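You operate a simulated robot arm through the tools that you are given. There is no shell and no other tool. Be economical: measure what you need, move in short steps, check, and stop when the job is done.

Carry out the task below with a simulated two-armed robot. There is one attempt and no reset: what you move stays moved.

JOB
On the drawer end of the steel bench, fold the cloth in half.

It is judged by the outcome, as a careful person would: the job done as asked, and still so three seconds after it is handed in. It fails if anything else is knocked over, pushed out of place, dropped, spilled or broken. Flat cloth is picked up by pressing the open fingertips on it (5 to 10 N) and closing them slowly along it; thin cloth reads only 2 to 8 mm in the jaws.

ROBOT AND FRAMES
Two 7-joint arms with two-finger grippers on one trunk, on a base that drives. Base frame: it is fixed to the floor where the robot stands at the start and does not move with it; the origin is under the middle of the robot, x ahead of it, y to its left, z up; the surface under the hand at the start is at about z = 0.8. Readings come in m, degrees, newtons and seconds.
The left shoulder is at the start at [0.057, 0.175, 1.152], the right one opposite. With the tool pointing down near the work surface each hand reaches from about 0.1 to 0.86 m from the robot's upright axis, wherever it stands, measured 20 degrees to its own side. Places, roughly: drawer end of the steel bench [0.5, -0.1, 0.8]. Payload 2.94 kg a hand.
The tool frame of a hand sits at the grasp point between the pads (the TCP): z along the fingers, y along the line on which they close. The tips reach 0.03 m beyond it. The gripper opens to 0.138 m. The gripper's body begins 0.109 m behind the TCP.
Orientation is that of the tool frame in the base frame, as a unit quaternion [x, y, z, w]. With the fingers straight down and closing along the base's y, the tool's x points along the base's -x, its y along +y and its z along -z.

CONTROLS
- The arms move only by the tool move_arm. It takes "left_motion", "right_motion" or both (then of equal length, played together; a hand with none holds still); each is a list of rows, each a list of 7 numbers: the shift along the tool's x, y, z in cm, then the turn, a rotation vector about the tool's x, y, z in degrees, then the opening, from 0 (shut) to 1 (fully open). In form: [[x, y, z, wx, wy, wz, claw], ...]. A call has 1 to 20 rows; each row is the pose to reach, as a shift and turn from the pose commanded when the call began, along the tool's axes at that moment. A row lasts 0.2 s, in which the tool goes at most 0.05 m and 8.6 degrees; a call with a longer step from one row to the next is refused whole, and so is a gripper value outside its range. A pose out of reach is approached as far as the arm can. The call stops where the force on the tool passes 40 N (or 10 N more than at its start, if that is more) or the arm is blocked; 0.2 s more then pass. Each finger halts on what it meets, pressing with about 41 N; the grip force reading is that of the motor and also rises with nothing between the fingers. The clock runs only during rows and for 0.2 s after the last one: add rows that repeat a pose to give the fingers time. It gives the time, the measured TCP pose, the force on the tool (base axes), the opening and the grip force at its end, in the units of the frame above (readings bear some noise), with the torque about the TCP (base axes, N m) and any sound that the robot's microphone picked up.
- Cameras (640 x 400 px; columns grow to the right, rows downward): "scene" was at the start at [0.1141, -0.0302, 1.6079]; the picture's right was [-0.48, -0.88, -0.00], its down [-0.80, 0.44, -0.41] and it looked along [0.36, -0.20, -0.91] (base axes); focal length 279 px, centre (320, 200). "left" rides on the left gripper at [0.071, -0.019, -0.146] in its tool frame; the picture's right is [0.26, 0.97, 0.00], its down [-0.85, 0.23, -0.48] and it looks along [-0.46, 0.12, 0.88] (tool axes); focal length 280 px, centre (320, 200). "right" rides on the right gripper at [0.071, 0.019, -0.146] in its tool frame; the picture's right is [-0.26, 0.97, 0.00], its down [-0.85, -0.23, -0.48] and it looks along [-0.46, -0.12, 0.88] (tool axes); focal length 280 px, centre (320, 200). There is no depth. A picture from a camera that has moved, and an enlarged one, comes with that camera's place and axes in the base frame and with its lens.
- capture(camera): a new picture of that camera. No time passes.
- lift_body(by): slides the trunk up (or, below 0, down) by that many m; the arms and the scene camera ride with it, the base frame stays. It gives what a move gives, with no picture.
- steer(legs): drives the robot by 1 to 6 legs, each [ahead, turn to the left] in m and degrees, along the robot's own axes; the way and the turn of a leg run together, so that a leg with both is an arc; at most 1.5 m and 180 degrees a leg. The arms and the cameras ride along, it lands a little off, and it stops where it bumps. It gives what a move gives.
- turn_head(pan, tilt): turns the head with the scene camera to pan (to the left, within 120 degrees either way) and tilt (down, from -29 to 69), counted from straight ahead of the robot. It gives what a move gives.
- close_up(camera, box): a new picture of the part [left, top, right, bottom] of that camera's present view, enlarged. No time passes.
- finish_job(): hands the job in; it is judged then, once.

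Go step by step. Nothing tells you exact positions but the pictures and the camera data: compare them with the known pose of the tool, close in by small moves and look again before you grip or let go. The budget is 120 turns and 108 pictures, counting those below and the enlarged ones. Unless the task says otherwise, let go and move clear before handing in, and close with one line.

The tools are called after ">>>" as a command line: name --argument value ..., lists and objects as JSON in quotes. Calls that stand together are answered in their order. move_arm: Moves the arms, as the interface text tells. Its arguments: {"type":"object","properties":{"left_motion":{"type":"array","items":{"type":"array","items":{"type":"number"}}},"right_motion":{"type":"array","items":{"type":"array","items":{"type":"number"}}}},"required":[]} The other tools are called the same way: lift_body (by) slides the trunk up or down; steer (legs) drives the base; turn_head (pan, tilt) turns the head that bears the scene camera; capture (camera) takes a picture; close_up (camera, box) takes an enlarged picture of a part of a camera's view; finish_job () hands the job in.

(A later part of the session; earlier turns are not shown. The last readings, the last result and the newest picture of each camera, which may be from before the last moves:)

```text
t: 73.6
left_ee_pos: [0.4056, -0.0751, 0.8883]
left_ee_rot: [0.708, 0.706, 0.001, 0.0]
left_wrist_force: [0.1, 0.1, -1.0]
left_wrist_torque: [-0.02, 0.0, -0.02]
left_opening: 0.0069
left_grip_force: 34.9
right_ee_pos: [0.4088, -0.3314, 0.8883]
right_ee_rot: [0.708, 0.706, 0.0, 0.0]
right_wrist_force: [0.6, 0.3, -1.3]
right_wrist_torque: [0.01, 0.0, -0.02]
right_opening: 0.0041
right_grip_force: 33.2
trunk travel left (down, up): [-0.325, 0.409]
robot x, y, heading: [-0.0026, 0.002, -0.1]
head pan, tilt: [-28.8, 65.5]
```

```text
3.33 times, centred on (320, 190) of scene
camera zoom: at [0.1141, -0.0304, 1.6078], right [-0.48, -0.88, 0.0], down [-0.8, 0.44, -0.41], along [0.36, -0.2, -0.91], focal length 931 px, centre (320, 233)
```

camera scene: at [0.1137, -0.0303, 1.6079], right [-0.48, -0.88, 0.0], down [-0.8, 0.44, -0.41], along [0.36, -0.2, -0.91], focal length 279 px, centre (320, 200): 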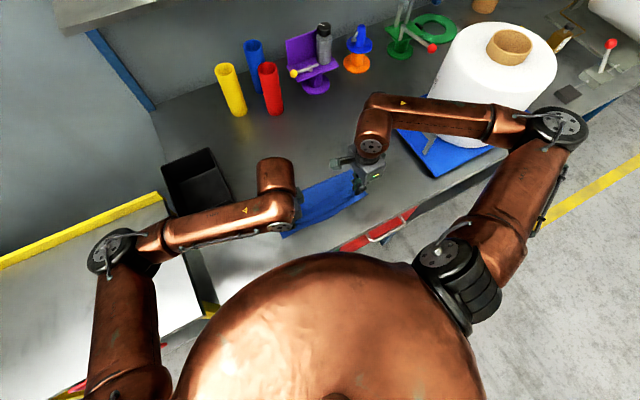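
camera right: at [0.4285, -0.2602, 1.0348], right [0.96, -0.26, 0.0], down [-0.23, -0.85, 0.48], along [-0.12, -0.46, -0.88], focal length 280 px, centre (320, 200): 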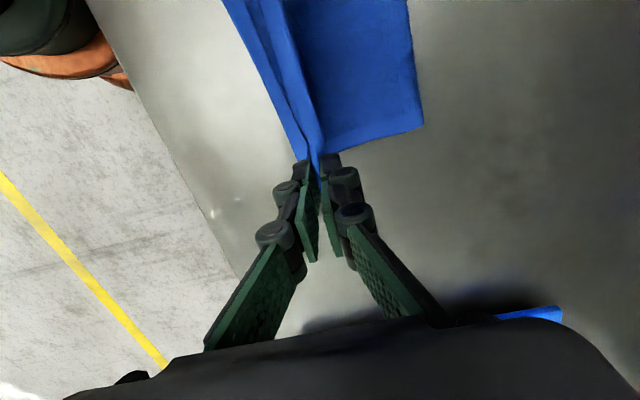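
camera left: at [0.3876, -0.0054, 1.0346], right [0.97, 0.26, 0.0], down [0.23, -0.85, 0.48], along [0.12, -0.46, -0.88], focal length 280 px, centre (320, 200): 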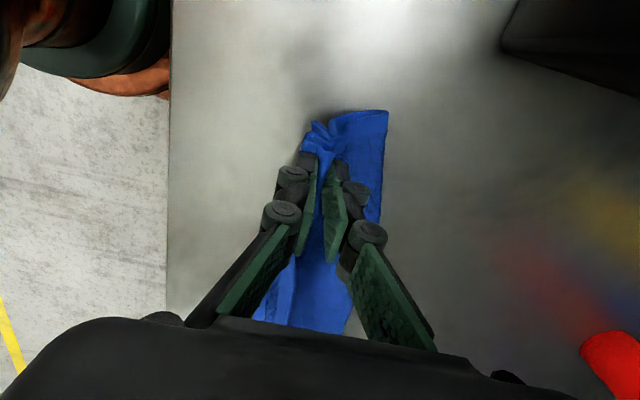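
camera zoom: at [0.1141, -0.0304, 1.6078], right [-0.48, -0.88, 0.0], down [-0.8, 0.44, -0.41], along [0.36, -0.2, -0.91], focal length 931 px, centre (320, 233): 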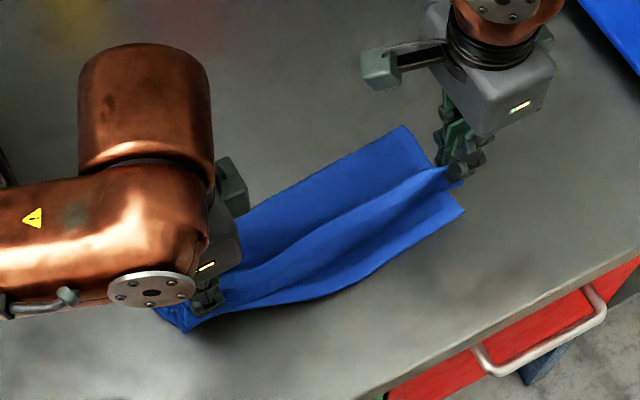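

The right grip looks good, but the left appears to have picked up several layers. I lower both and release the left only to redo it.

>>> move_arm --left_motion '[[0, 0, 1.3, 0, 0, 0, 0], [0, 0, 2.6, 0, 0, 0, 0], [0, 0, 3.8, 0, 0, 0, 0], [0, 0, 4.5, 0, 0, 0, 0.05], [0, 0, 4.5, 0, 0, 0, 0.12], [0, 0, 4.0, 0, 0, 0, 0.2], [0, 0, 3, 0, 0, 0, 0.2], [1, 0, 0, 0, 0, 0, 0.2], [3, 0, -3, 0, 0, 0, 0.2], [5, 0, -4, 0, 0, 0, 0.2]]' --right_motion '[[0, 0, 0.8, 0, 0, 0, 0], [0, 0, 1.6, 0, 0, 0, 0], [0, 0, 2.4, 0, 0, 0, 0], [0, 0, 3, 0, 0, 0, 0], [0, 0, 3, 0, 0, 0, 0], [0, 0, 3, 0, 0, 0, 0], [0, 0, 3, 0, 0, 0, 0], [0, 0, 3, 0, 0, 0, 0], [0, 0, 3, 0, 0, 0, 0], [0, 0, 3, 0, 0, 0, 0]]'

>>> capture --camera "left"

>>> close_up --camera "scene" --box '[240, 130, 400, 250]'

```text
t: 75.8
left_ee_pos: [0.4066, -0.0247, 0.9315]
left_ee_rot: [0.708, 0.706, 0.0, 0.0]
left_wrist_force: [-0.3, -0.1, 0.2]
left_wrist_torque: [-0.01, 0.02, 0.0]
left_opening: 0.0277
left_grip_force: 0.1
right_ee_pos: [0.4083, -0.33, 0.858]
right_ee_rot: [0.708, 0.706, 0.001, 0.001]
right_wrist_force: [-0.1, 0.4, -0.3]
right_wrist_torque: [0.01, 0.03, 0.01]
right_opening: 0.0038
right_grip_force: 32.9
trunk travel left (down, up): [-0.325, 0.409]
robot x, y, heading: [0.0036, -0.0003, 0.1]
head pan, tilt: [-28.8, 65.5]
```

```text
51 pictures are left
camera left: at [0.3881, 0.0464, 1.078], right [0.97, 0.26, 0.0], down [0.23, -0.85, 0.48], along [0.12, -0.46, -0.88], focal length 280 px, centre (320, 200)
```

left: 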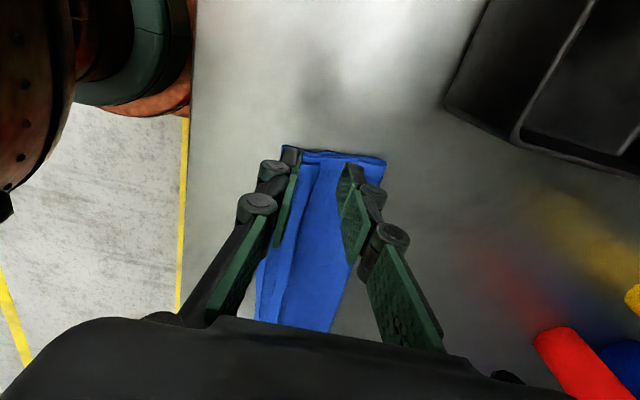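

```text
3.33 times, centred on (320, 190) of scene
camera zoom: at [0.1138, -0.0296, 1.6079], right [-0.48, -0.88, 0.0], down [-0.8, 0.44, -0.41], along [0.36, -0.2, -0.91], focal length 931 px, centre (320, 233)
```

zoom: 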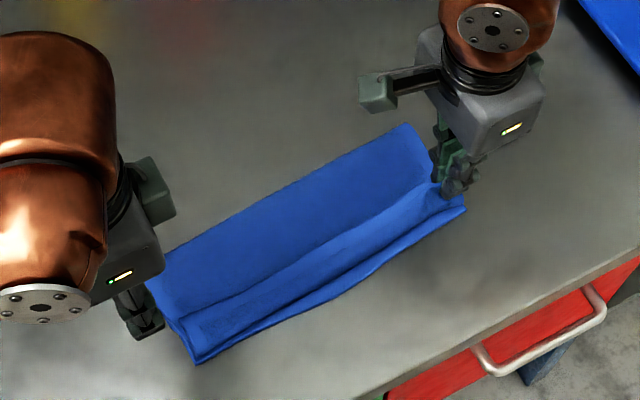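

>>> close_up --camera "left" --box '[240, 130, 400, 230]'

>>> close_up --camera "scene" --box '[265, 170, 345, 230]'

```text
4.00 times, centred on (320, 180) of left
camera zoom: at [0.3881, 0.0464, 1.078], right [0.97, 0.26, 0.0], down [0.23, -0.85, 0.48], along [0.12, -0.46, -0.88], focal length 1122 px, centre (320, 280)
```

zoom: 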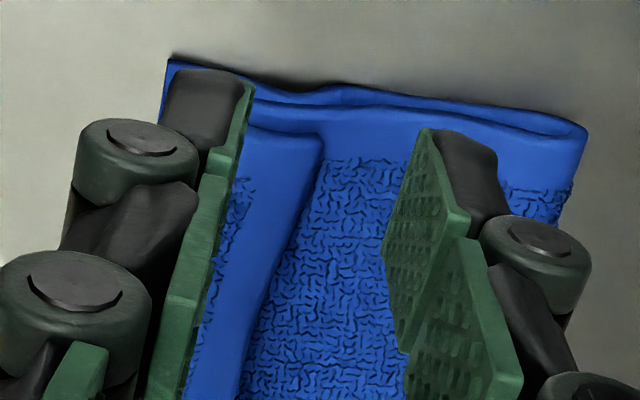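

```text
6.67 times, centred on (305, 200) of scene
camera zoom: at [0.1138, -0.0296, 1.6079], right [-0.48, -0.88, 0.0], down [-0.8, 0.44, -0.41], along [0.36, -0.2, -0.91], focal length 1862 px, centre (420, 200)
```

zoom: 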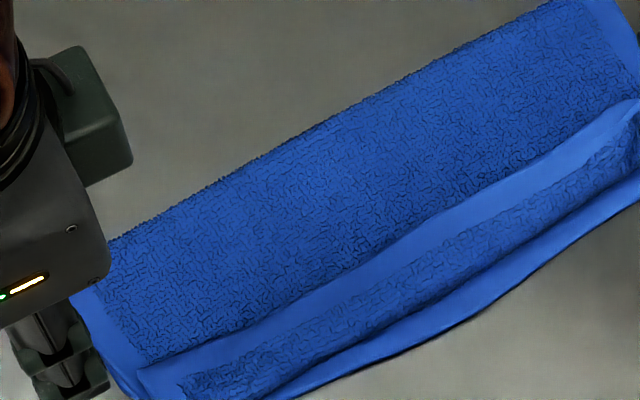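

The left end is back in place, with the lapel edge at about x = 0.412. I retry the left with a much lighter press.

>>> move_arm --left_motion '[[-2.5, -0.1, 1, 0, 0, 0, 0.2], [-4.7, -0.1, 3, 0, 0, 0, 0.2], [-4.7, -0.1, 6, 0, 0, 0, 0.2], [-4.7, -0.1, 8, 0, 0, 0, 0.2], [-4.7, -0.1, 8.9, 0, 0, 0, 0.2], [-4.7, -0.1, 8.9, 0, 0, 0, 0.2]]'

>>> capture --camera "left"

```text
t: 77.2
left_ee_pos: [0.4052, -0.0747, 0.8367]
left_ee_rot: [0.709, 0.706, 0.0, 0.001]
left_wrist_force: [0.2, 0.6, 7.3]
left_wrist_torque: [0.06, 0.12, -0.01]
left_opening: 0.0274
left_grip_force: 0.1
right_ee_pos: [0.4096, -0.3293, 0.8588]
right_ee_rot: [0.708, 0.706, 0.001, 0.0]
right_wrist_force: [-0.4, 0.6, -0.8]
right_wrist_torque: [-0.03, 0.03, 0.01]
right_opening: 0.0042
right_grip_force: 33.1
trunk travel left (down, up): [-0.325, 0.409]
robot x, y, heading: [-0.0008, -0.0034, -0.3]
head pan, tilt: [-28.8, 65.5]
```

```text
47 pictures are left
camera left: at [0.3865, -0.0038, 0.9843], right [0.97, 0.26, 0.0], down [0.23, -0.85, 0.48], along [0.12, -0.46, -0.88], focal length 280 px, centre (320, 200)
```

left: 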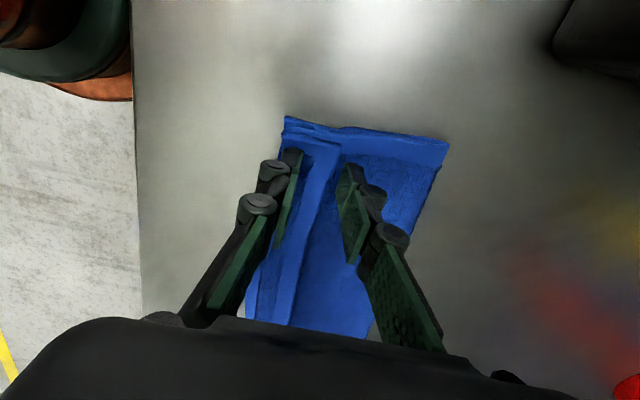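

It is a bit low (7 N). I raise it 2 mm for a light touch and close.

>>> move_arm --left_motion '[[0, 0, -0.22, 0, 0, 0, 0.2], [0, 0, -0.22, 0, 0, 0, 0.185], [0, 0, -0.22, 0, 0, 0, 0.17], [0, 0, -0.22, 0, 0, 0, 0.155], [0, 0, -0.22, 0, 0, 0, 0.14], [0, 0, -0.22, 0, 0, 0, 0.125], [0, 0, -0.22, 0, 0, 0, 0.11], [0, 0, -0.22, 0, 0, 0, 0.095], [0, 0, -0.22, 0, 0, 0, 0.08], [0, 0, -0.22, 0, 0, 0, 0.065], [0, 0, -0.22, 0, 0, 0, 0.05], [0, 0, -0.22, 0, 0, 0, 0.03], [0, 0, -0.22, 0, 0, 0, 0], [0, 0, -0.22, 0, 0, 0, 0], [0, 0, -0.22, 0, 0, 0, 0]]'

>>> move_arm --left_motion '[[0, 0, -0.8, 0, 0, 0, 0], [0, 0, -1.6, 0, 0, 0, 0], [0, 0, -2.3, 0, 0, 0, 0], [0, 0, -3, 0, 0, 0, 0], [0, 0, -3, 0, 0, 0, 0]]'

>>> capture --camera "left"

>>> close_up --camera "scene" --box '[240, 130, 400, 250]'

```text
t: 80.4
left_ee_pos: [0.4035, -0.0748, 0.8399]
left_ee_rot: [0.708, 0.706, 0.0, 0.0]
left_wrist_force: [0.4, -1.1, -0.4]
left_wrist_torque: [0.02, 0.01, 0.02]
left_opening: 0.0045
left_grip_force: 32.5
right_ee_pos: [0.4084, -0.3292, 0.8585]
right_ee_rot: [0.709, 0.706, 0.001, 0.001]
right_wrist_force: [-0.1, -0.1, -0.3]
right_wrist_torque: [0.0, 0.05, 0.0]
right_opening: 0.0039
right_grip_force: 31.6
trunk travel left (down, up): [-0.325, 0.409]
robot x, y, heading: [0.0036, 0.001, 0.0]
head pan, tilt: [-28.8, 65.5]
```

```text
t: 81.6
left_ee_pos: [0.4068, -0.0738, 0.8701]
left_ee_rot: [0.708, 0.706, 0.001, 0.0]
left_wrist_force: [-0.9, 1.2, 3.2]
left_wrist_torque: [-0.01, 0.04, -0.01]
left_opening: 0.0033
left_grip_force: 35.0
right_ee_pos: [0.4087, -0.3304, 0.8588]
right_ee_rot: [0.709, 0.705, 0.001, 0.0]
right_wrist_force: [-0.3, -0.7, 0.4]
right_wrist_torque: [0.01, -0.02, 0.02]
right_opening: 0.0031
right_grip_force: 30.6
trunk travel left (down, up): [-0.325, 0.409]
robot x, y, heading: [-0.0035, 0.0045, -0.0]
head pan, tilt: [-28.8, 65.5]
```

```text
46 pictures are left
camera left: at [0.3871, -0.0037, 1.0165], right [0.97, 0.26, 0.0], down [0.23, -0.85, 0.48], along [0.12, -0.46, -0.88], focal length 280 px, centre (320, 200)
```

left: 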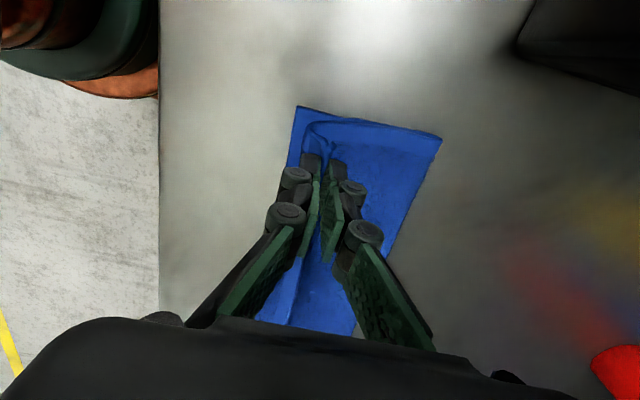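

```text
3.33 times, centred on (320, 190) of scene
camera zoom: at [0.1139, -0.0303, 1.6079], right [-0.48, -0.88, 0.0], down [-0.8, 0.44, -0.41], along [0.36, -0.2, -0.91], focal length 931 px, centre (320, 233)
```

zoom: 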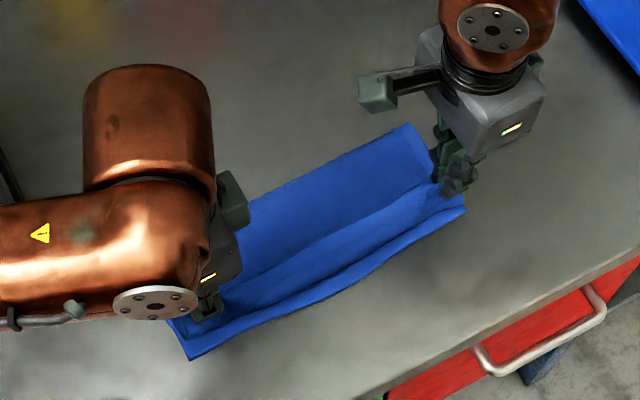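

Only the top layer is lifted now. I raise both hands to about z 0.89 and look at how the edge hangs.

>>> move_arm --left_motion '[[0, 0, -0.8, 0, 0, 0, 0], [0, 0, -1.6, 0, 0, 0, 0], [0, -0.5, -2.4, 0, 0, 0, 0], [0, -1, -3, 0, 0, 0, 0], [0, -1, -3, 0, 0, 0, 0]]' --right_motion '[[0, 0, -1.1, 0, 0, 0, 0], [0, 0, -2.2, 0, 0, 0, 0], [0, -0.5, -3.3, 0, 0, 0, 0], [0, -1, -4.1, 0, 0, 0, 0], [0, -1, -4.1, 0, 0, 0, 0]]'

>>> close_up --camera "left" --box '[230, 60, 470, 210]'

>>> close_up --camera "right" --box '[200, 40, 440, 190]'

>>> close_up --camera "scene" --box '[240, 130, 400, 250]'

```text
t: 82.8
left_ee_pos: [0.3937, -0.0745, 0.902]
left_ee_rot: [0.709, 0.705, 0.0, 0.001]
left_wrist_force: [-0.4, 0.0, -1.1]
left_wrist_torque: [0.01, -0.03, -0.04]
left_opening: 0.0064
left_grip_force: 35.8
right_ee_pos: [0.3991, -0.3307, 0.8993]
right_ee_rot: [0.709, 0.706, 0.0, 0.001]
right_wrist_force: [1.1, -0.5, 2.7]
right_wrist_torque: [0.02, -0.03, 0.02]
right_opening: 0.003
right_grip_force: 31.1
trunk travel left (down, up): [-0.325, 0.409]
robot x, y, heading: [-0.0003, -0.0003, 0.1]
head pan, tilt: [-28.8, 65.5]
```

```text
2.67 times, centred on (350, 135) of left
camera zoom: at [0.3751, -0.003, 1.0483], right [0.97, 0.26, 0.0], down [0.23, -0.85, 0.48], along [0.12, -0.46, -0.88], focal length 748 px, centre (240, 373)
```

zoom: 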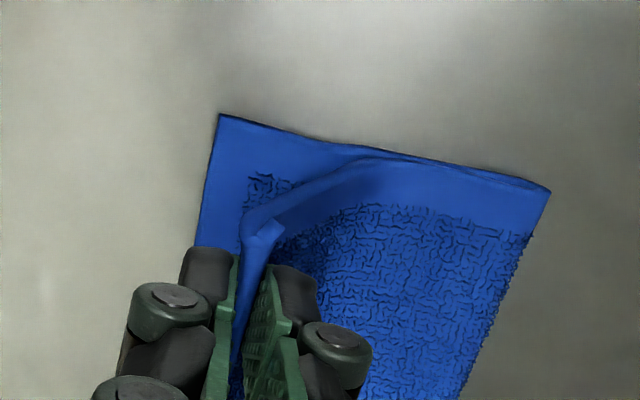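

```text
2.67 times, centred on (320, 115) of right
camera zoom: at [0.4177, -0.2602, 1.0455], right [0.96, -0.26, 0.0], down [-0.23, -0.85, 0.48], along [-0.12, -0.46, -0.88], focal length 748 px, centre (320, 427)
```

zoom: 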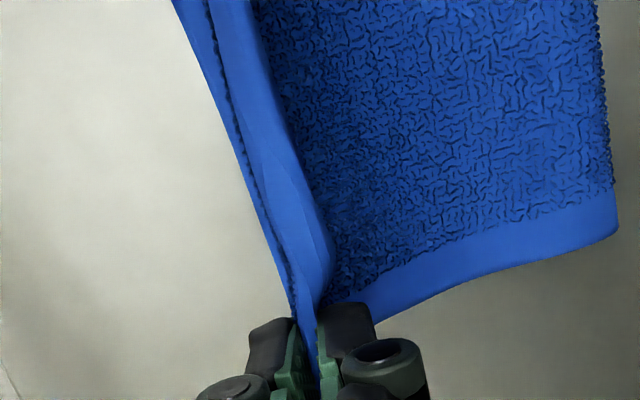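

```text
3.33 times, centred on (320, 190) of scene
camera zoom: at [0.114, -0.0304, 1.6079], right [-0.48, -0.88, 0.0], down [-0.8, 0.44, -0.41], along [0.36, -0.2, -0.91], focal length 931 px, centre (320, 233)
```

zoom: 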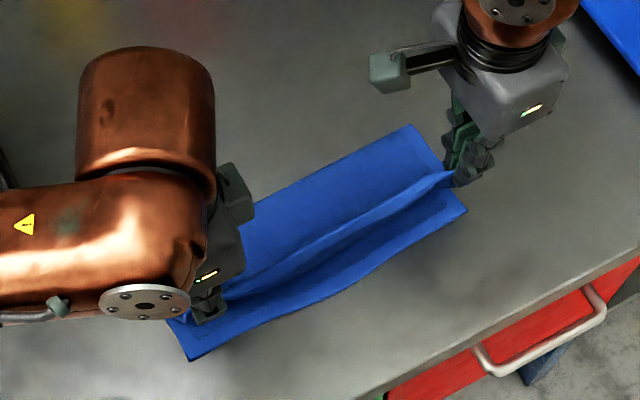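

Both hands now hold the very edge of the hem. I move outward and lower so the top layer lies down with the edge pointing toward the near side.

>>> move_arm --left_motion '[[0, -0.4, 0, 0, 0, 0, 0], [0, -0.8, 0.2, 0, 0, 0, 0], [0, -1.2, 1, 0, 0, 0, 0], [0, -1.7, 2, 0, 0, 0, 0], [0, -2.0, 3, 0, 0, 0, 0], [0, -2.3, 4, 0, 0, 0, 0], [0, -2.4, 4.8, 0, 0, 0, 0], [0, -2.5, 5.5, 0, 0, 0, 0], [0, -2.5, 5.5, 0, 0, 0, 0]]' --right_motion '[[0, -0.6, 0, 0, 0, 0, 0], [0, -1.3, 0.2, 0, 0, 0, 0], [0, -1.8, 1, 0, 0, 0, 0], [0, -2.3, 2, 0, 0, 0, 0], [0, -2.6, 3, 0, 0, 0, 0], [0, -2.9, 4, 0, 0, 0, 0], [0, -3.0, 4.7, 0, 0, 0, 0], [0, -3.1, 5.4, 0, 0, 0, 0], [0, -3.1, 5.4, 0, 0, 0, 0]]'

>>> close_up --camera "left" --box '[230, 60, 470, 210]'

>>> close_up --camera "right" --box '[200, 40, 440, 190]'

>>> close_up --camera "scene" --box '[240, 130, 400, 250]'

```text
t: 84.8
left_ee_pos: [0.3694, -0.0737, 0.8453]
left_ee_rot: [0.708, 0.706, 0.0, 0.0]
left_wrist_force: [-1.6, 1.1, 3.2]
left_wrist_torque: [0.0, -0.06, 0.0]
left_opening: 0.0023
left_grip_force: 30.5
right_ee_pos: [0.3677, -0.3312, 0.8466]
right_ee_rot: [0.708, 0.706, 0.0, 0.001]
right_wrist_force: [-0.5, 0.1, 0.5]
right_wrist_torque: [0.01, 0.02, 0.05]
right_opening: 0.0035
right_grip_force: 31.0
trunk travel left (down, up): [-0.325, 0.409]
robot x, y, heading: [0.0001, -0.0024, -0.0]
head pan, tilt: [-28.8, 65.5]
```

```text
2.67 times, centred on (350, 135) of left
camera zoom: at [0.3504, -0.0028, 0.9924], right [0.97, 0.26, 0.0], down [0.23, -0.85, 0.48], along [0.12, -0.46, -0.88], focal length 748 px, centre (240, 373)
```

zoom: 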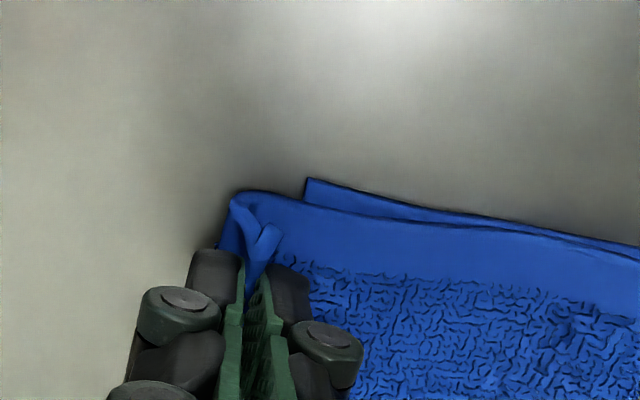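

```text
2.67 times, centred on (320, 115) of right
camera zoom: at [0.3874, -0.2598, 0.9925], right [0.96, -0.27, 0.0], down [-0.23, -0.85, 0.48], along [-0.12, -0.46, -0.88], focal length 748 px, centre (320, 427)
```

zoom: 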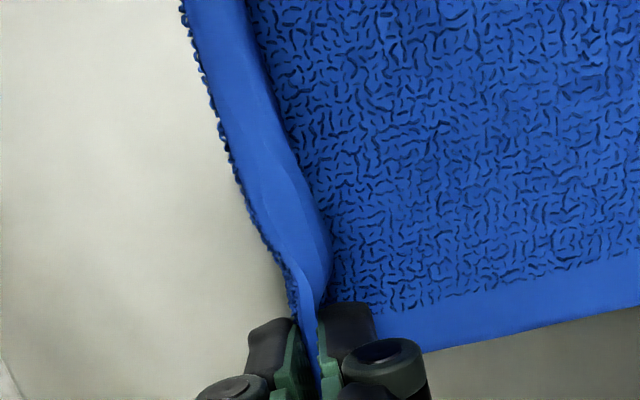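

```text
3.33 times, centred on (320, 190) of scene
camera zoom: at [0.1137, -0.0302, 1.6079], right [-0.48, -0.88, 0.0], down [-0.8, 0.44, -0.41], along [0.36, -0.2, -0.91], focal length 931 px, centre (320, 233)
```

zoom: 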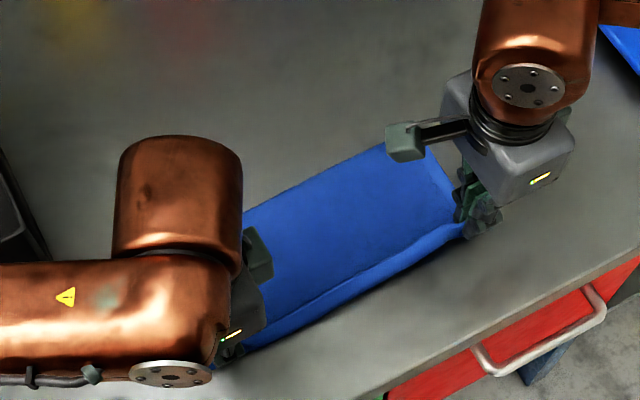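

The top layer is laid out, with the hem just past the near edge. I slide it back about 1.3 cm to line up, open slightly, and sweep the fingers outward to lay the hem down.

>>> move_arm --left_motion '[[0, 0.6, 0, 0, 0, 0, 0], [0, 1.3, 0, 0, 0, 0, 0], [0, 1.3, 0, 0, 0, 0, 0.05], [0, 1.3, 0, 0, 0, 0, 0.1], [0, 1.3, -0.1, 0, 0, 0, 0.12], [0, 0.7, -0.2, 0, 0, 0, 0.12], [0, 0, -0.2, 0, 0, 0, 0.12], [0, -0.8, -0.2, 0, 0, 0, 0.12], [0, -1.6, -0.2, 0, 0, 0, 0.12], [0, -2.2, -0.2, 0, 0, 0, 0.12], [0, -2.6, -1.2, 0, 0, 0, 0.12], [0, -3, -3, 0, 0, 0, 0.12], [0, -3, -6, 0, 0, 0, 0.12], [0, -3, -9, 0, 0, 0, 0.12]]' --right_motion '[[0, 0.6, 0, 0, 0, 0, 0], [0, 1.3, 0, 0, 0, 0, 0], [0, 1.3, 0, 0, 0, 0, 0.05], [0, 1.3, 0, 0, 0, 0, 0.1], [0, 1.3, -0.1, 0, 0, 0, 0.12], [0, 0.7, -0.2, 0, 0, 0, 0.12], [0, 0, -0.2, 0, 0, 0, 0.12], [0, -0.8, -0.2, 0, 0, 0, 0.12], [0, -1.6, -0.2, 0, 0, 0, 0.12], [0, -2.2, -0.2, 0, 0, 0, 0.12], [0, -2.6, -1.2, 0, 0, 0, 0.12], [0, -3, -3, 0, 0, 0, 0.12], [0, -3, -6, 0, 0, 0, 0.12], [0, -3, -9, 0, 0, 0, 0.12]]'

>>> capture --camera "left"

>>> capture --camera "right"

>>> close_up --camera "scene" --box '[240, 130, 400, 250]'

```text
t: 87.8
left_ee_pos: [0.3391, -0.0718, 0.9355]
left_ee_rot: [0.708, 0.706, 0.0, 0.001]
left_wrist_force: [0.5, -0.2, -0.1]
left_wrist_torque: [0.01, -0.03, -0.02]
left_opening: 0.0166
left_grip_force: 0.2
right_ee_pos: [0.3364, -0.3308, 0.9333]
right_ee_rot: [0.708, 0.706, 0.002, 0.001]
right_wrist_force: [-0.6, 0.0, 0.1]
right_wrist_torque: [-0.03, 0.0, -0.03]
right_opening: 0.0167
right_grip_force: 0.0
trunk travel left (down, up): [-0.325, 0.409]
robot x, y, heading: [-0.0006, -0.0008, -0.3]
head pan, tilt: [-28.8, 65.5]
```

```text
38 pictures are left
camera left: at [0.32, -0.0009, 1.082], right [0.97, 0.26, 0.0], down [0.23, -0.85, 0.48], along [0.12, -0.46, -0.88], focal length 280 px, centre (320, 200)
```

left: 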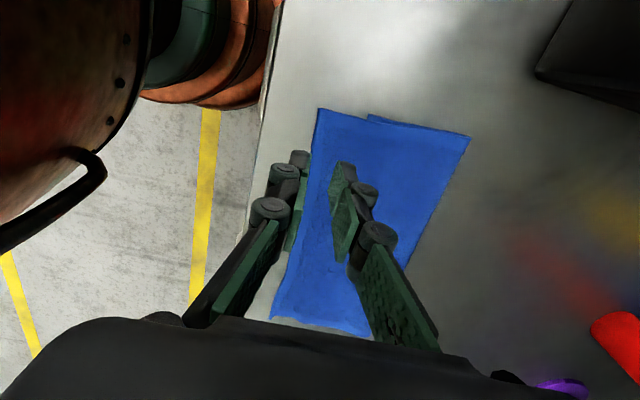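

```text
37 pictures are left
camera right: at [0.3552, -0.2603, 1.0803], right [0.96, -0.27, 0.0], down [-0.23, -0.85, 0.47], along [-0.12, -0.46, -0.88], focal length 280 px, centre (320, 200)
```

right: 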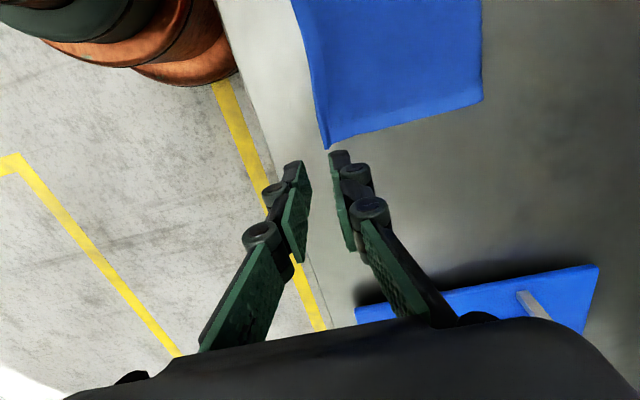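

```text
3.33 times, centred on (320, 190) of scene
camera zoom: at [0.1131, -0.0301, 1.608], right [-0.48, -0.88, 0.0], down [-0.8, 0.44, -0.41], along [0.36, -0.2, -0.91], focal length 931 px, centre (320, 233)
```

zoom: 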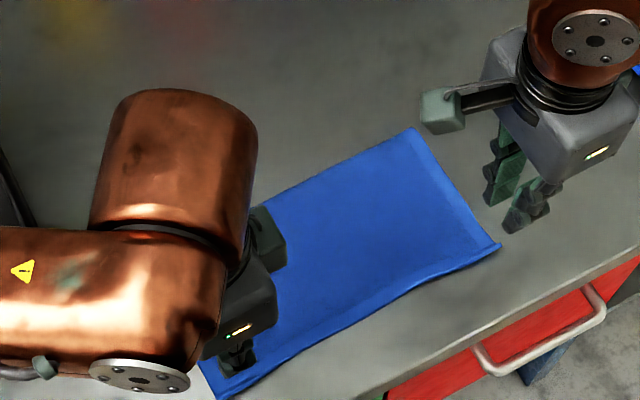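

The hem is flat now, but the top layer overhangs the bottom by about 4 to 5 cm at the near side (top edge x ≈ 0.335, bottom edge ≈ 0.378). I'll regrip the overhanging single-layer edge, catching the very edge, and set it back in line.

>>> move_arm --left_motion '[[-0.3, 0.4, 1, 0, 0, 0, 0.2], [-0.3, 0.4, 4, 0, 0, 0, 0.2], [-0.3, 0.4, 7, 0, 0, 0, 0.2], [-0.3, 0.4, 9, 0, 0, 0, 0.2], [-0.3, 0.4, 9, 0, 0, 0, 0.2]]' --right_motion '[[0.3, 1.6, 1, 0, 0, 0, 0.2], [0.3, 1.6, 4, 0, 0, 0, 0.2], [0.3, 1.6, 7, 0, 0, 0, 0.2], [0.3, 1.6, 8.8, 0, 0, 0, 0.2], [0.3, 1.6, 8.8, 0, 0, 0, 0.2]]'

>>> capture --camera "left"

>>> capture --camera "right"

```text
t: 89.0
left_ee_pos: [0.341, -0.0733, 0.8473]
left_ee_rot: [0.708, 0.706, 0.0, 0.001]
left_wrist_force: [0.3, 0.3, 1.3]
left_wrist_torque: [0.03, 0.0, -0.01]
left_opening: 0.0276
left_grip_force: 0.1
right_ee_pos: [0.3558, -0.3291, 0.8457]
right_ee_rot: [0.708, 0.706, 0.001, 0.001]
right_wrist_force: [0.9, 0.7, -0.2]
right_wrist_torque: [0.04, -0.01, 0.01]
right_opening: 0.0277
right_grip_force: 0.0
trunk travel left (down, up): [-0.325, 0.409]
robot x, y, heading: [-0.0007, 0.001, -0.1]
head pan, tilt: [-28.8, 65.5]
```

```text
35 pictures are left
camera left: at [0.3233, -0.0033, 0.993], right [0.97, 0.26, 0.0], down [0.23, -0.85, 0.48], along [0.12, -0.46, -0.88], focal length 280 px, centre (320, 200)
```

left: 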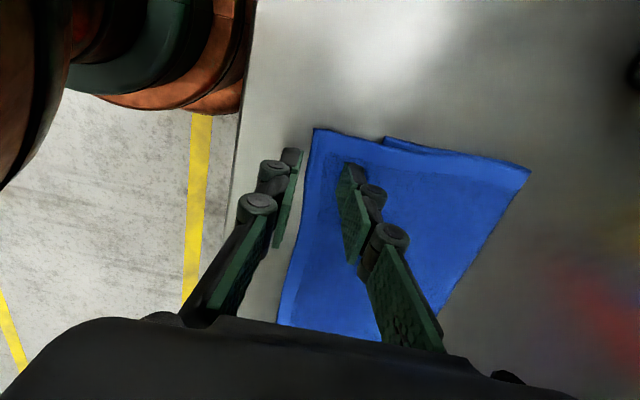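

```text
34 pictures are left
camera right: at [0.3747, -0.2583, 0.9921], right [0.96, -0.26, 0.0], down [-0.23, -0.85, 0.48], along [-0.12, -0.46, -0.88], focal length 280 px, centre (320, 200)
```

right: 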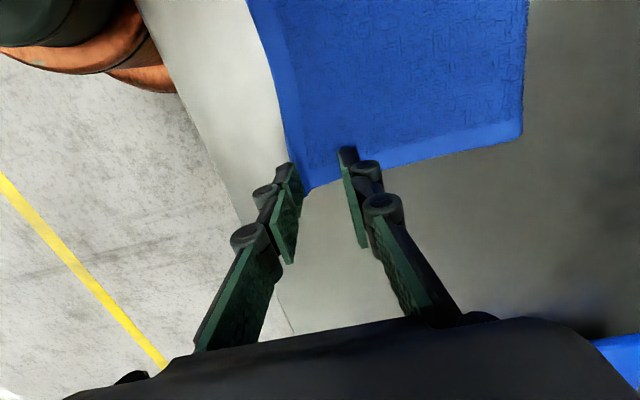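

Left straddles the edge well; right needs to go 6 mm further out. I adjust and press down.

>>> move_arm --left_motion '[[0, 0.1, 0.8, 0, 0, 0, 0.2], [0, 0.1, 1.4, 0, 0, 0, 0.2], [0, 0.1, 1.5, 0, 0, 0, 0.2], [0, 0.1, 1.5, 0, 0, 0, 0.2]]' --right_motion '[[0, -0.6, 0, 0, 0, 0, 0.2], [0, -0.6, 0.8, 0, 0, 0, 0.2], [0, -0.6, 1.4, 0, 0, 0, 0.2], [0, -0.6, 1.4, 0, 0, 0, 0.2]]'

```text
t: 90.0
left_ee_pos: [0.3436, -0.0757, 0.8324]
left_ee_rot: [0.708, 0.706, 0.001, 0.001]
left_wrist_force: [1.4, 1.5, 10.7]
left_wrist_torque: [0.04, -0.24, 0.01]
left_opening: 0.0281
left_grip_force: 0.9
right_ee_pos: [0.3467, -0.3267, 0.8319]
right_ee_rot: [0.708, 0.706, 0.001, 0.001]
right_wrist_force: [0.7, -1.0, 5.4]
right_wrist_torque: [-0.03, -0.14, 0.01]
right_opening: 0.0276
right_grip_force: 0.0
trunk travel left (down, up): [-0.325, 0.409]
robot x, y, heading: [-0.0015, 0.0032, -0.1]
head pan, tilt: [-28.8, 65.5]
```

Contact is good. I close while shifting inward so the outer finger scoops the edge up against the inner one.

>>> move_arm --left_motion '[[0, 0.1, 0, 0, 0, 0, 0.185], [0, 0.2, 0, 0, 0, 0, 0.17], [0, 0.3, 0, 0, 0, 0, 0.155], [0, 0.4, 0, 0, 0, 0, 0.14], [0, 0.5, 0, 0, 0, 0, 0.125], [0, 0.6, 0, 0, 0, 0, 0.11], [0, 0.7, 0, 0, 0, 0, 0.095], [0, 0.8, 0, 0, 0, 0, 0.08], [0, 0.9, 0, 0, 0, 0, 0.065], [0, 1.0, 0, 0, 0, 0, 0.05], [0, 1.15, 0, 0, 0, 0, 0.03], [0, 1.3, 0, 0, 0, 0, 0], [0, 1.3, 0, 0, 0, 0, 0], [0, 1.3, 0, 0, 0, 0, 0]]' --right_motion '[[0, 0.1, 0.03, 0, 0, 0, 0.185], [0, 0.2, 0.03, 0, 0, 0, 0.17], [0, 0.3, 0.03, 0, 0, 0, 0.155], [0, 0.4, 0.03, 0, 0, 0, 0.14], [0, 0.5, 0.03, 0, 0, 0, 0.125], [0, 0.6, 0.03, 0, 0, 0, 0.11], [0, 0.7, 0.03, 0, 0, 0, 0.095], [0, 0.8, 0.03, 0, 0, 0, 0.08], [0, 0.9, 0.03, 0, 0, 0, 0.065], [0, 1.0, 0.03, 0, 0, 0, 0.05], [0, 1.15, 0.03, 0, 0, 0, 0.03], [0, 1.3, 0.03, 0, 0, 0, 0], [0, 1.3, 0.03, 0, 0, 0, 0], [0, 1.3, 0.03, 0, 0, 0, 0]]'

>>> capture --camera "left"

>>> capture --camera "right"

```text
t: 93.0
left_ee_pos: [0.3578, -0.0755, 0.8308]
left_ee_rot: [0.708, 0.707, 0.001, 0.0]
left_wrist_force: [-2.1, -0.8, 10.1]
left_wrist_torque: [-0.03, 0.02, 0.02]
left_opening: 0.0042
left_grip_force: 33.5
right_ee_pos: [0.3609, -0.3282, 0.833]
right_ee_rot: [0.708, 0.706, 0.001, 0.0]
right_wrist_force: [-0.7, -1.2, 3.7]
right_wrist_torque: [0.15, -0.02, -0.01]
right_opening: 0.0012
right_grip_force: 30.9
trunk travel left (down, up): [-0.325, 0.409]
robot x, y, heading: [-0.0007, 0.003, -0.1]
head pan, tilt: [-28.8, 65.5]
```

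```text
33 pictures are left
camera left: at [0.3388, -0.0052, 0.9774], right [0.97, 0.26, 0.0], down [0.23, -0.85, 0.48], along [0.12, -0.46, -0.88], focal length 280 px, centre (320, 200)
```

left: 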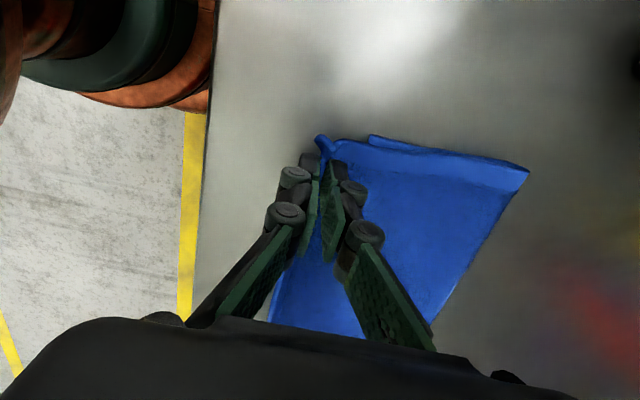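

```text
32 pictures are left
camera right: at [0.3796, -0.2572, 0.979], right [0.96, -0.26, 0.0], down [-0.23, -0.85, 0.48], along [-0.12, -0.46, -0.88], focal length 280 px, centre (320, 200)
```

right: 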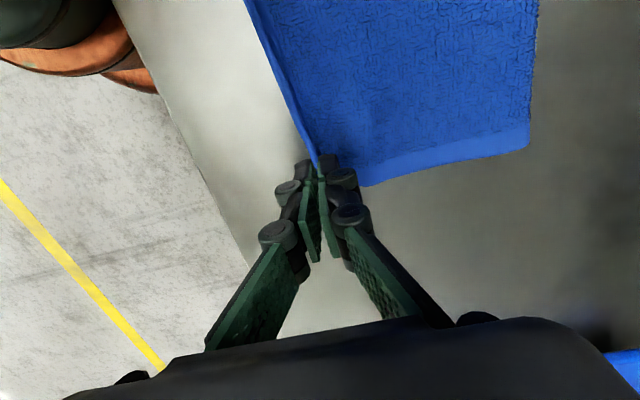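

Both hands scooped the very edge into the jaws (4.2 and 1.2 mm). I lift gently 4 cm and check the hold.

>>> move_arm --left_motion '[[0, 0, -0.8, 0, 0, 0, 0], [0, 0.2, -1.6, 0, 0, 0, 0], [0, 0.5, -2.4, 0, 0, 0, 0], [0, 0.8, -3.2, 0, 0, 0, 0], [0, 1, -4, 0, 0, 0, 0], [0, 1, -4, 0, 0, 0, 0]]' --right_motion '[[0, 0, -0.8, 0, 0, 0, 0], [0, 0.2, -1.6, 0, 0, 0, 0], [0, 0.5, -2.4, 0, 0, 0, 0], [0, 0.8, -3.2, 0, 0, 0, 0], [0, 1, -4, 0, 0, 0, 0], [0, 1, -4, 0, 0, 0, 0]]'

>>> capture --camera "left"

>>> capture --camera "right"

```text
t: 94.4
left_ee_pos: [0.3683, -0.0741, 0.8708]
left_ee_rot: [0.708, 0.706, 0.001, 0.0]
left_wrist_force: [0.4, 0.6, 0.4]
left_wrist_torque: [-0.05, 0.02, 0.01]
left_opening: 0.0043
left_grip_force: 33.1
right_ee_pos: [0.3697, -0.3289, 0.8745]
right_ee_rot: [0.709, 0.706, 0.001, 0.001]
right_wrist_force: [0.6, 0.7, 1.5]
right_wrist_torque: [-0.02, 0.02, 0.01]
right_opening: 0.0013
right_grip_force: 26.2
trunk travel left (down, up): [-0.325, 0.409]
robot x, y, heading: [-0.0007, -0.0011, 0.0]
head pan, tilt: [-28.8, 65.5]
```

```text
31 pictures are left
camera left: at [0.349, -0.0048, 1.0171], right [0.97, 0.26, 0.0], down [0.23, -0.85, 0.48], along [0.12, -0.46, -0.88], focal length 280 px, centre (320, 200)
```

left: 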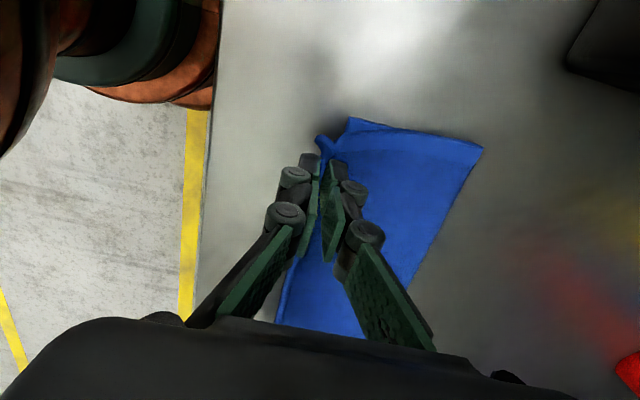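

```text
30 pictures are left
camera right: at [0.3891, -0.2576, 1.0199], right [0.96, -0.27, 0.0], down [-0.23, -0.85, 0.48], along [-0.12, -0.46, -0.88], focal length 280 px, centre (320, 200)
```

right: 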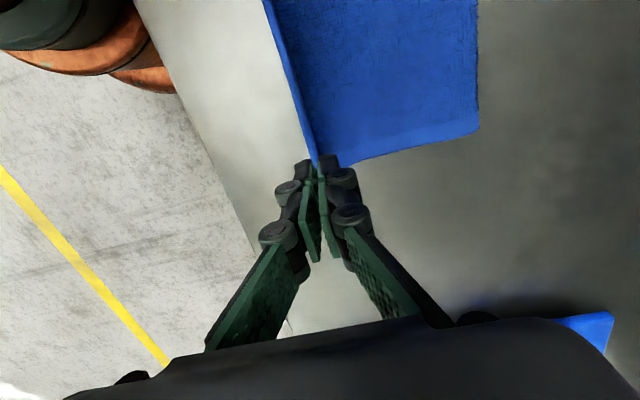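

Both hold firmly. I carry the edge up and past the fold line so the fold can settle further back, then check.

>>> move_arm --left_motion '[[0, 1.5, -1.8, 0, 0, 0, 0], [0, 3, -3.3, 0, 0, 0, 0], [0, 4.5, -4.6, 0, 0, 0, 0], [0, 6, -5.8, 0, 0, 0, 0], [0, 7.5, -6.8, 0, 0, 0, 0], [0, 9, -7.4, 0, 0, 0, 0], [0, 10.5, -7.6, 0, 0, 0, 0], [0, 12, -7.2, 0, 0, 0, 0], [0, 13.5, -6.4, 0, 0, 0, 0], [0, 15, -5.3, 0, 0, 0, 0], [0, 16, -4.2, 0, 0, 0, 0], [0, 16, -4.2, 0, 0, 0, 0]]' --right_motion '[[0, 1.5, -1.6, 0, 0, 0, 0], [0, 3, -3.1, 0, 0, 0, 0], [0, 4.5, -4.4, 0, 0, 0, 0], [0, 6, -5.6, 0, 0, 0, 0], [0, 7.5, -6.6, 0, 0, 0, 0], [0, 9, -7.2, 0, 0, 0, 0], [0, 10.5, -7.4, 0, 0, 0, 0], [0, 12, -7, 0, 0, 0, 0], [0, 13.5, -6.2, 0, 0, 0, 0], [0, 15, -5.1, 0, 0, 0, 0], [0, 16, -4, 0, 0, 0, 0], [0, 16, -4, 0, 0, 0, 0]]'

>>> capture --camera "left"

>>> capture --camera "right"

>>> close_up --camera "scene" --box '[240, 130, 400, 250]'

```text
t: 97.0
left_ee_pos: [0.5288, -0.0769, 0.914]
left_ee_rot: [0.708, 0.706, 0.0, 0.0]
left_wrist_force: [-0.2, -0.2, 0.9]
left_wrist_torque: [0.03, 0.0, 0.0]
left_opening: 0.0042
left_grip_force: 32.9
right_ee_pos: [0.5305, -0.3279, 0.9167]
right_ee_rot: [0.708, 0.707, 0.0, 0.0]
right_wrist_force: [0.1, 0.4, -1.6]
right_wrist_torque: [-0.06, -0.04, -0.01]
right_opening: 0.0061
right_grip_force: 39.9
trunk travel left (down, up): [-0.325, 0.409]
robot x, y, heading: [0.0024, -0.0002, -0.1]
head pan, tilt: [-28.8, 65.5]
```

```text
29 pictures are left
camera left: at [0.5089, -0.0056, 1.06], right [0.97, 0.26, 0.0], down [0.23, -0.85, 0.48], along [0.12, -0.46, -0.88], focal length 280 px, centre (320, 200)
```

left: 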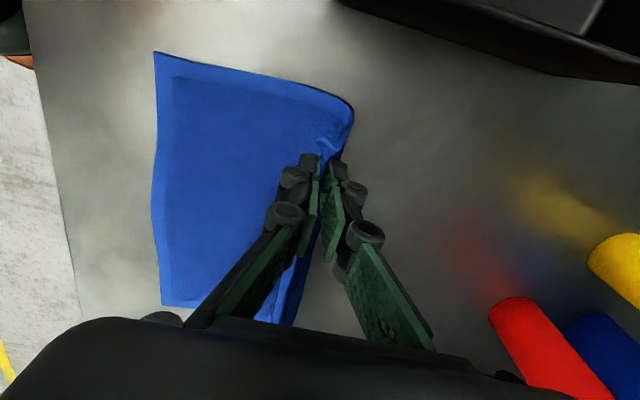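

```text
28 pictures are left
camera right: at [0.5504, -0.2566, 1.0622], right [0.96, -0.26, 0.0], down [-0.23, -0.85, 0.48], along [-0.12, -0.46, -0.88], focal length 280 px, centre (320, 200)
```

right: 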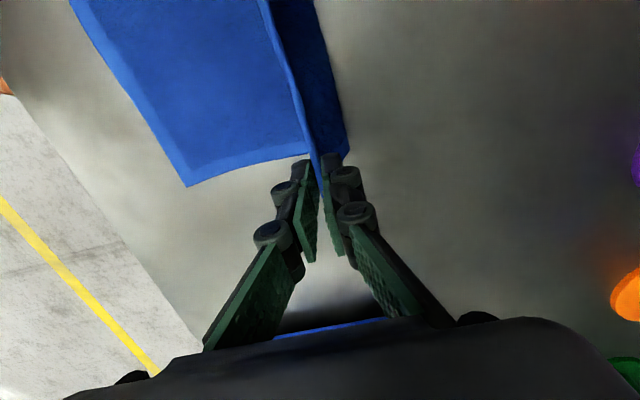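

```text
3.33 times, centred on (320, 190) of scene
camera zoom: at [0.1136, -0.0301, 1.608], right [-0.48, -0.88, 0.0], down [-0.8, 0.44, -0.41], along [0.36, -0.2, -0.91], focal length 931 px, centre (320, 233)
```

zoom: 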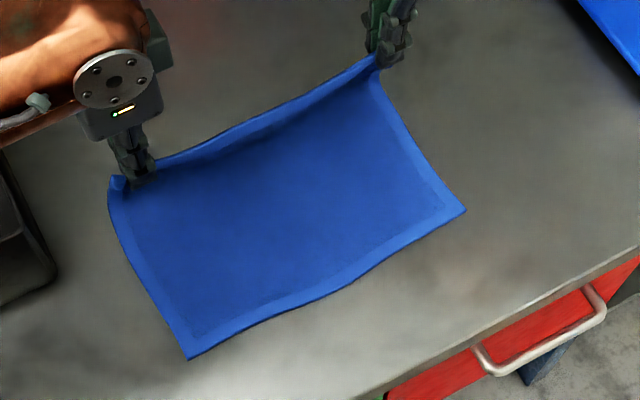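

The cloth is held cleanly at its very edge, and the near corners lie at (0.38,-0.043) and (0.387,-0.342). Now I fold over again, landing the edge on the near edge.

>>> move_arm --left_motion '[[0.1, -1, -1.4, 0, 0, 0, 0], [0.1, -1.9, -2.6, 0, 0, 0, 0], [0.2, -3.4, -3.3, 0, 0, 0, 0], [0.3, -4.9, -3.6, 0, 0, 0, 0], [0.4, -6.4, -3.3, 0, 0, 0, 0], [0.5, -7.9, -2.6, 0, 0, 0, 0], [0.6, -9.2, -1.4, 0, 0, 0, 0], [0.6, -10.4, -0.1, 0, 0, 0, 0], [0.7, -11.4, 1.4, 0, 0, 0, 0], [0.8, -12.4, 2.9, 0, 0, 0, 0], [0.8, -13.1, 4.2, 0, 0, 0, 0], [0.8, -13.6, 5.4, 0, 0, 0, 0], [0.8, -14.1, 6.6, 0, 0, 0, 0], [0.8, -14.1, 6.8, 0, 0, 0, 0]]' --right_motion '[[0.1, -1, -1.2, 0, 0, 0, 0], [0.1, -2, -2.3, 0, 0, 0, 0], [0.2, -3.5, -3, 0, 0, 0, 0], [0.3, -5, -3.3, 0, 0, 0, 0], [0.4, -6.4, -3, 0, 0, 0, 0], [0.5, -7.8, -2.3, 0, 0, 0, 0], [0.6, -9, -1.1, 0, 0, 0, 0], [0.6, -10.2, 0.2, 0, 0, 0, 0], [0.7, -11.2, 1.7, 0, 0, 0, 0], [0.7, -12.1, 3.2, 0, 0, 0, 0], [0.7, -12.8, 4.5, 0, 0, 0, 0], [0.7, -13.3, 5.7, 0, 0, 0, 0], [0.7, -13.8, 6.9, 0, 0, 0, 0], [0.7, -13.8, 7.1, 0, 0, 0, 0]]'

>>> capture --camera "left"

>>> capture --camera "right"

>>> close_up --camera "scene" --box '[240, 130, 400, 250]'

```text
t: 100.0
left_ee_pos: [0.3864, -0.0672, 0.8443]
left_ee_rot: [0.708, 0.706, 0.0, 0.0]
left_wrist_force: [0.6, 0.5, 0.1]
left_wrist_torque: [0.0, -0.03, 0.0]
left_opening: 0.004
left_grip_force: 33.4
right_ee_pos: [0.3921, -0.3199, 0.8412]
right_ee_rot: [0.709, 0.706, 0.001, 0.001]
right_wrist_force: [1.8, 1.1, 0.4]
right_wrist_torque: [-0.12, -0.04, -0.01]
right_opening: 0.005
right_grip_force: 40.5
trunk travel left (down, up): [-0.325, 0.409]
robot x, y, heading: [0.0014, -0.0029, -0.3]
head pan, tilt: [-28.8, 65.5]
```

```text
26 pictures are left
camera left: at [0.3672, 0.0029, 0.9908], right [0.97, 0.26, 0.0], down [0.23, -0.85, 0.48], along [0.12, -0.46, -0.88], focal length 280 px, centre (320, 200)
```

left: 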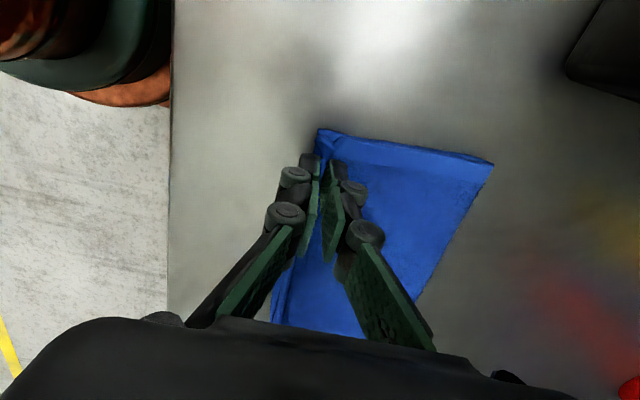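

```text
25 pictures are left
camera right: at [0.4124, -0.2487, 0.988], right [0.96, -0.26, 0.0], down [-0.23, -0.85, 0.47], along [-0.12, -0.46, -0.88], focal length 280 px, centre (320, 200)
```

right: 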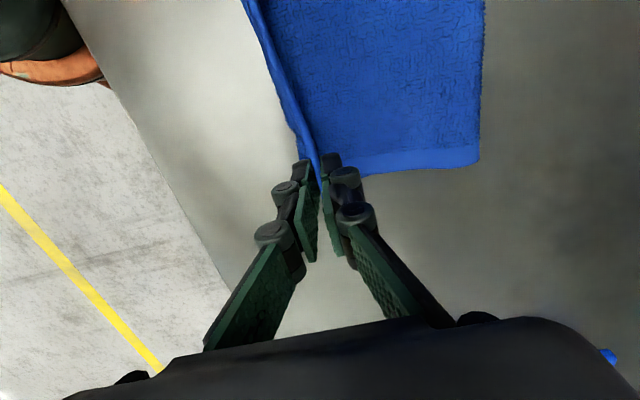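

```text
3.33 times, centred on (320, 190) of scene
camera zoom: at [0.1138, -0.03, 1.6079], right [-0.48, -0.88, 0.0], down [-0.8, 0.44, -0.41], along [0.36, -0.2, -0.91], focal length 931 px, centre (320, 233)
```

zoom: 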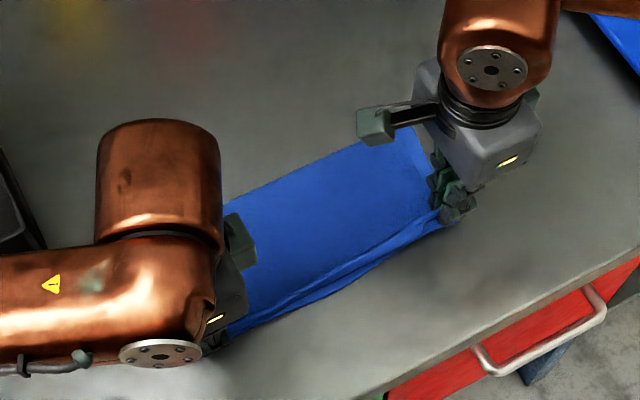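

The edge is aligned with the near edge and the fold has moved back to x ≈ 0.505. I open slightly, rise a few millimetres, and make a short outward sweep so the hem lies down outward.

>>> move_arm --left_motion '[[0, 0, 0, 0, 0, 0, 0.05], [0, 0, 0, 0, 0, 0, 0.09], [0, 0, -0.6, 0, 0, 0, 0.09], [0, -0.6, -0.7, 0, 0, 0, 0.09], [0, -1.2, -0.9, 0, 0, 0, 0.09], [0, -1.8, -1.3, 0, 0, 0, 0.09], [0, -2.2, -3, 0, 0, 0, 0.09], [0, -2.2, -6, 0, 0, 0, 0.09], [2, -1, -9, 0, 0, 0, 0.09], [6, 1, -11, 0, 0, 0, 0.09], [10, 4, -13, 0, 0, 0, 0.09], [14, 6, -13, 0, 0, 0, 0.09]]' --right_motion '[[0, 0, 0, 0, 0, 0, 0.05], [0, 0, 0, 0, 0, 0, 0.09], [0, 0, -0.6, 0, 0, 0, 0.09], [0, -0.6, -0.7, 0, 0, 0, 0.09], [0, -1.2, -0.9, 0, 0, 0, 0.09], [0, -1.8, -1.3, 0, 0, 0, 0.09], [0, -2.2, -3, 0, 0, 0, 0.09], [0, -2.2, -6, 0, 0, 0, 0.09], [-1, 1, -9, 0, 0, 0, 0.09], [-2, 4, -11, 0, 0, 0, 0.09], [-4, 8, -13, 0, 0, 0, 0.09], [-6, 12, -14, 0, 0, 0, 0.09]]'

>>> close_up --camera "scene" --box '[240, 130, 400, 250]'

>>> capture --camera "left"

```text
refused: row 11 steps farther than a row can; nothing moved
```

```text
3.33 times, centred on (320, 190) of scene
camera zoom: at [0.1138, -0.03, 1.6079], right [-0.48, -0.88, 0.0], down [-0.8, 0.44, -0.41], along [0.36, -0.2, -0.91], focal length 931 px, centre (320, 233)
```

zoom: 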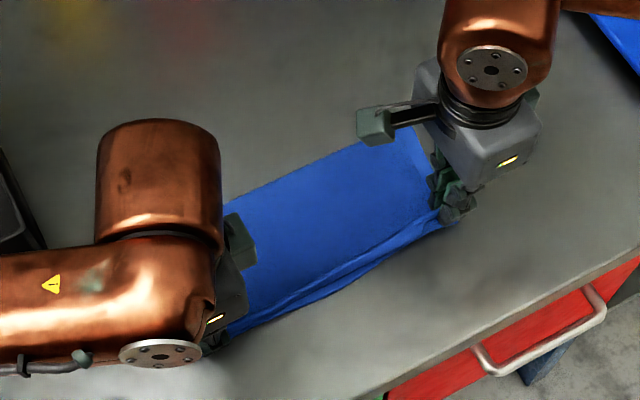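

```text
22 pictures are left
camera left: at [0.3672, 0.0029, 0.9908], right [0.97, 0.26, 0.0], down [0.23, -0.85, 0.48], along [0.12, -0.46, -0.88], focal length 280 px, centre (320, 200)
```

left: 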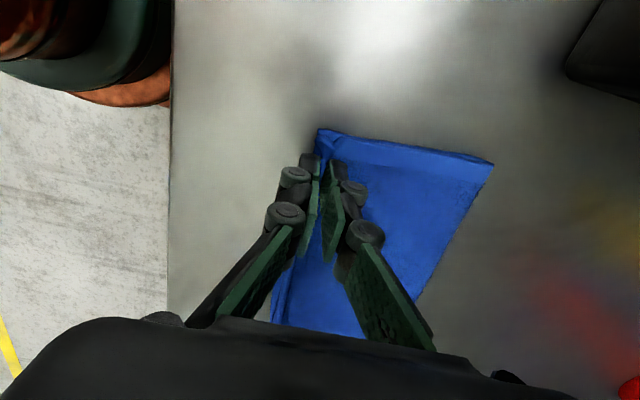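

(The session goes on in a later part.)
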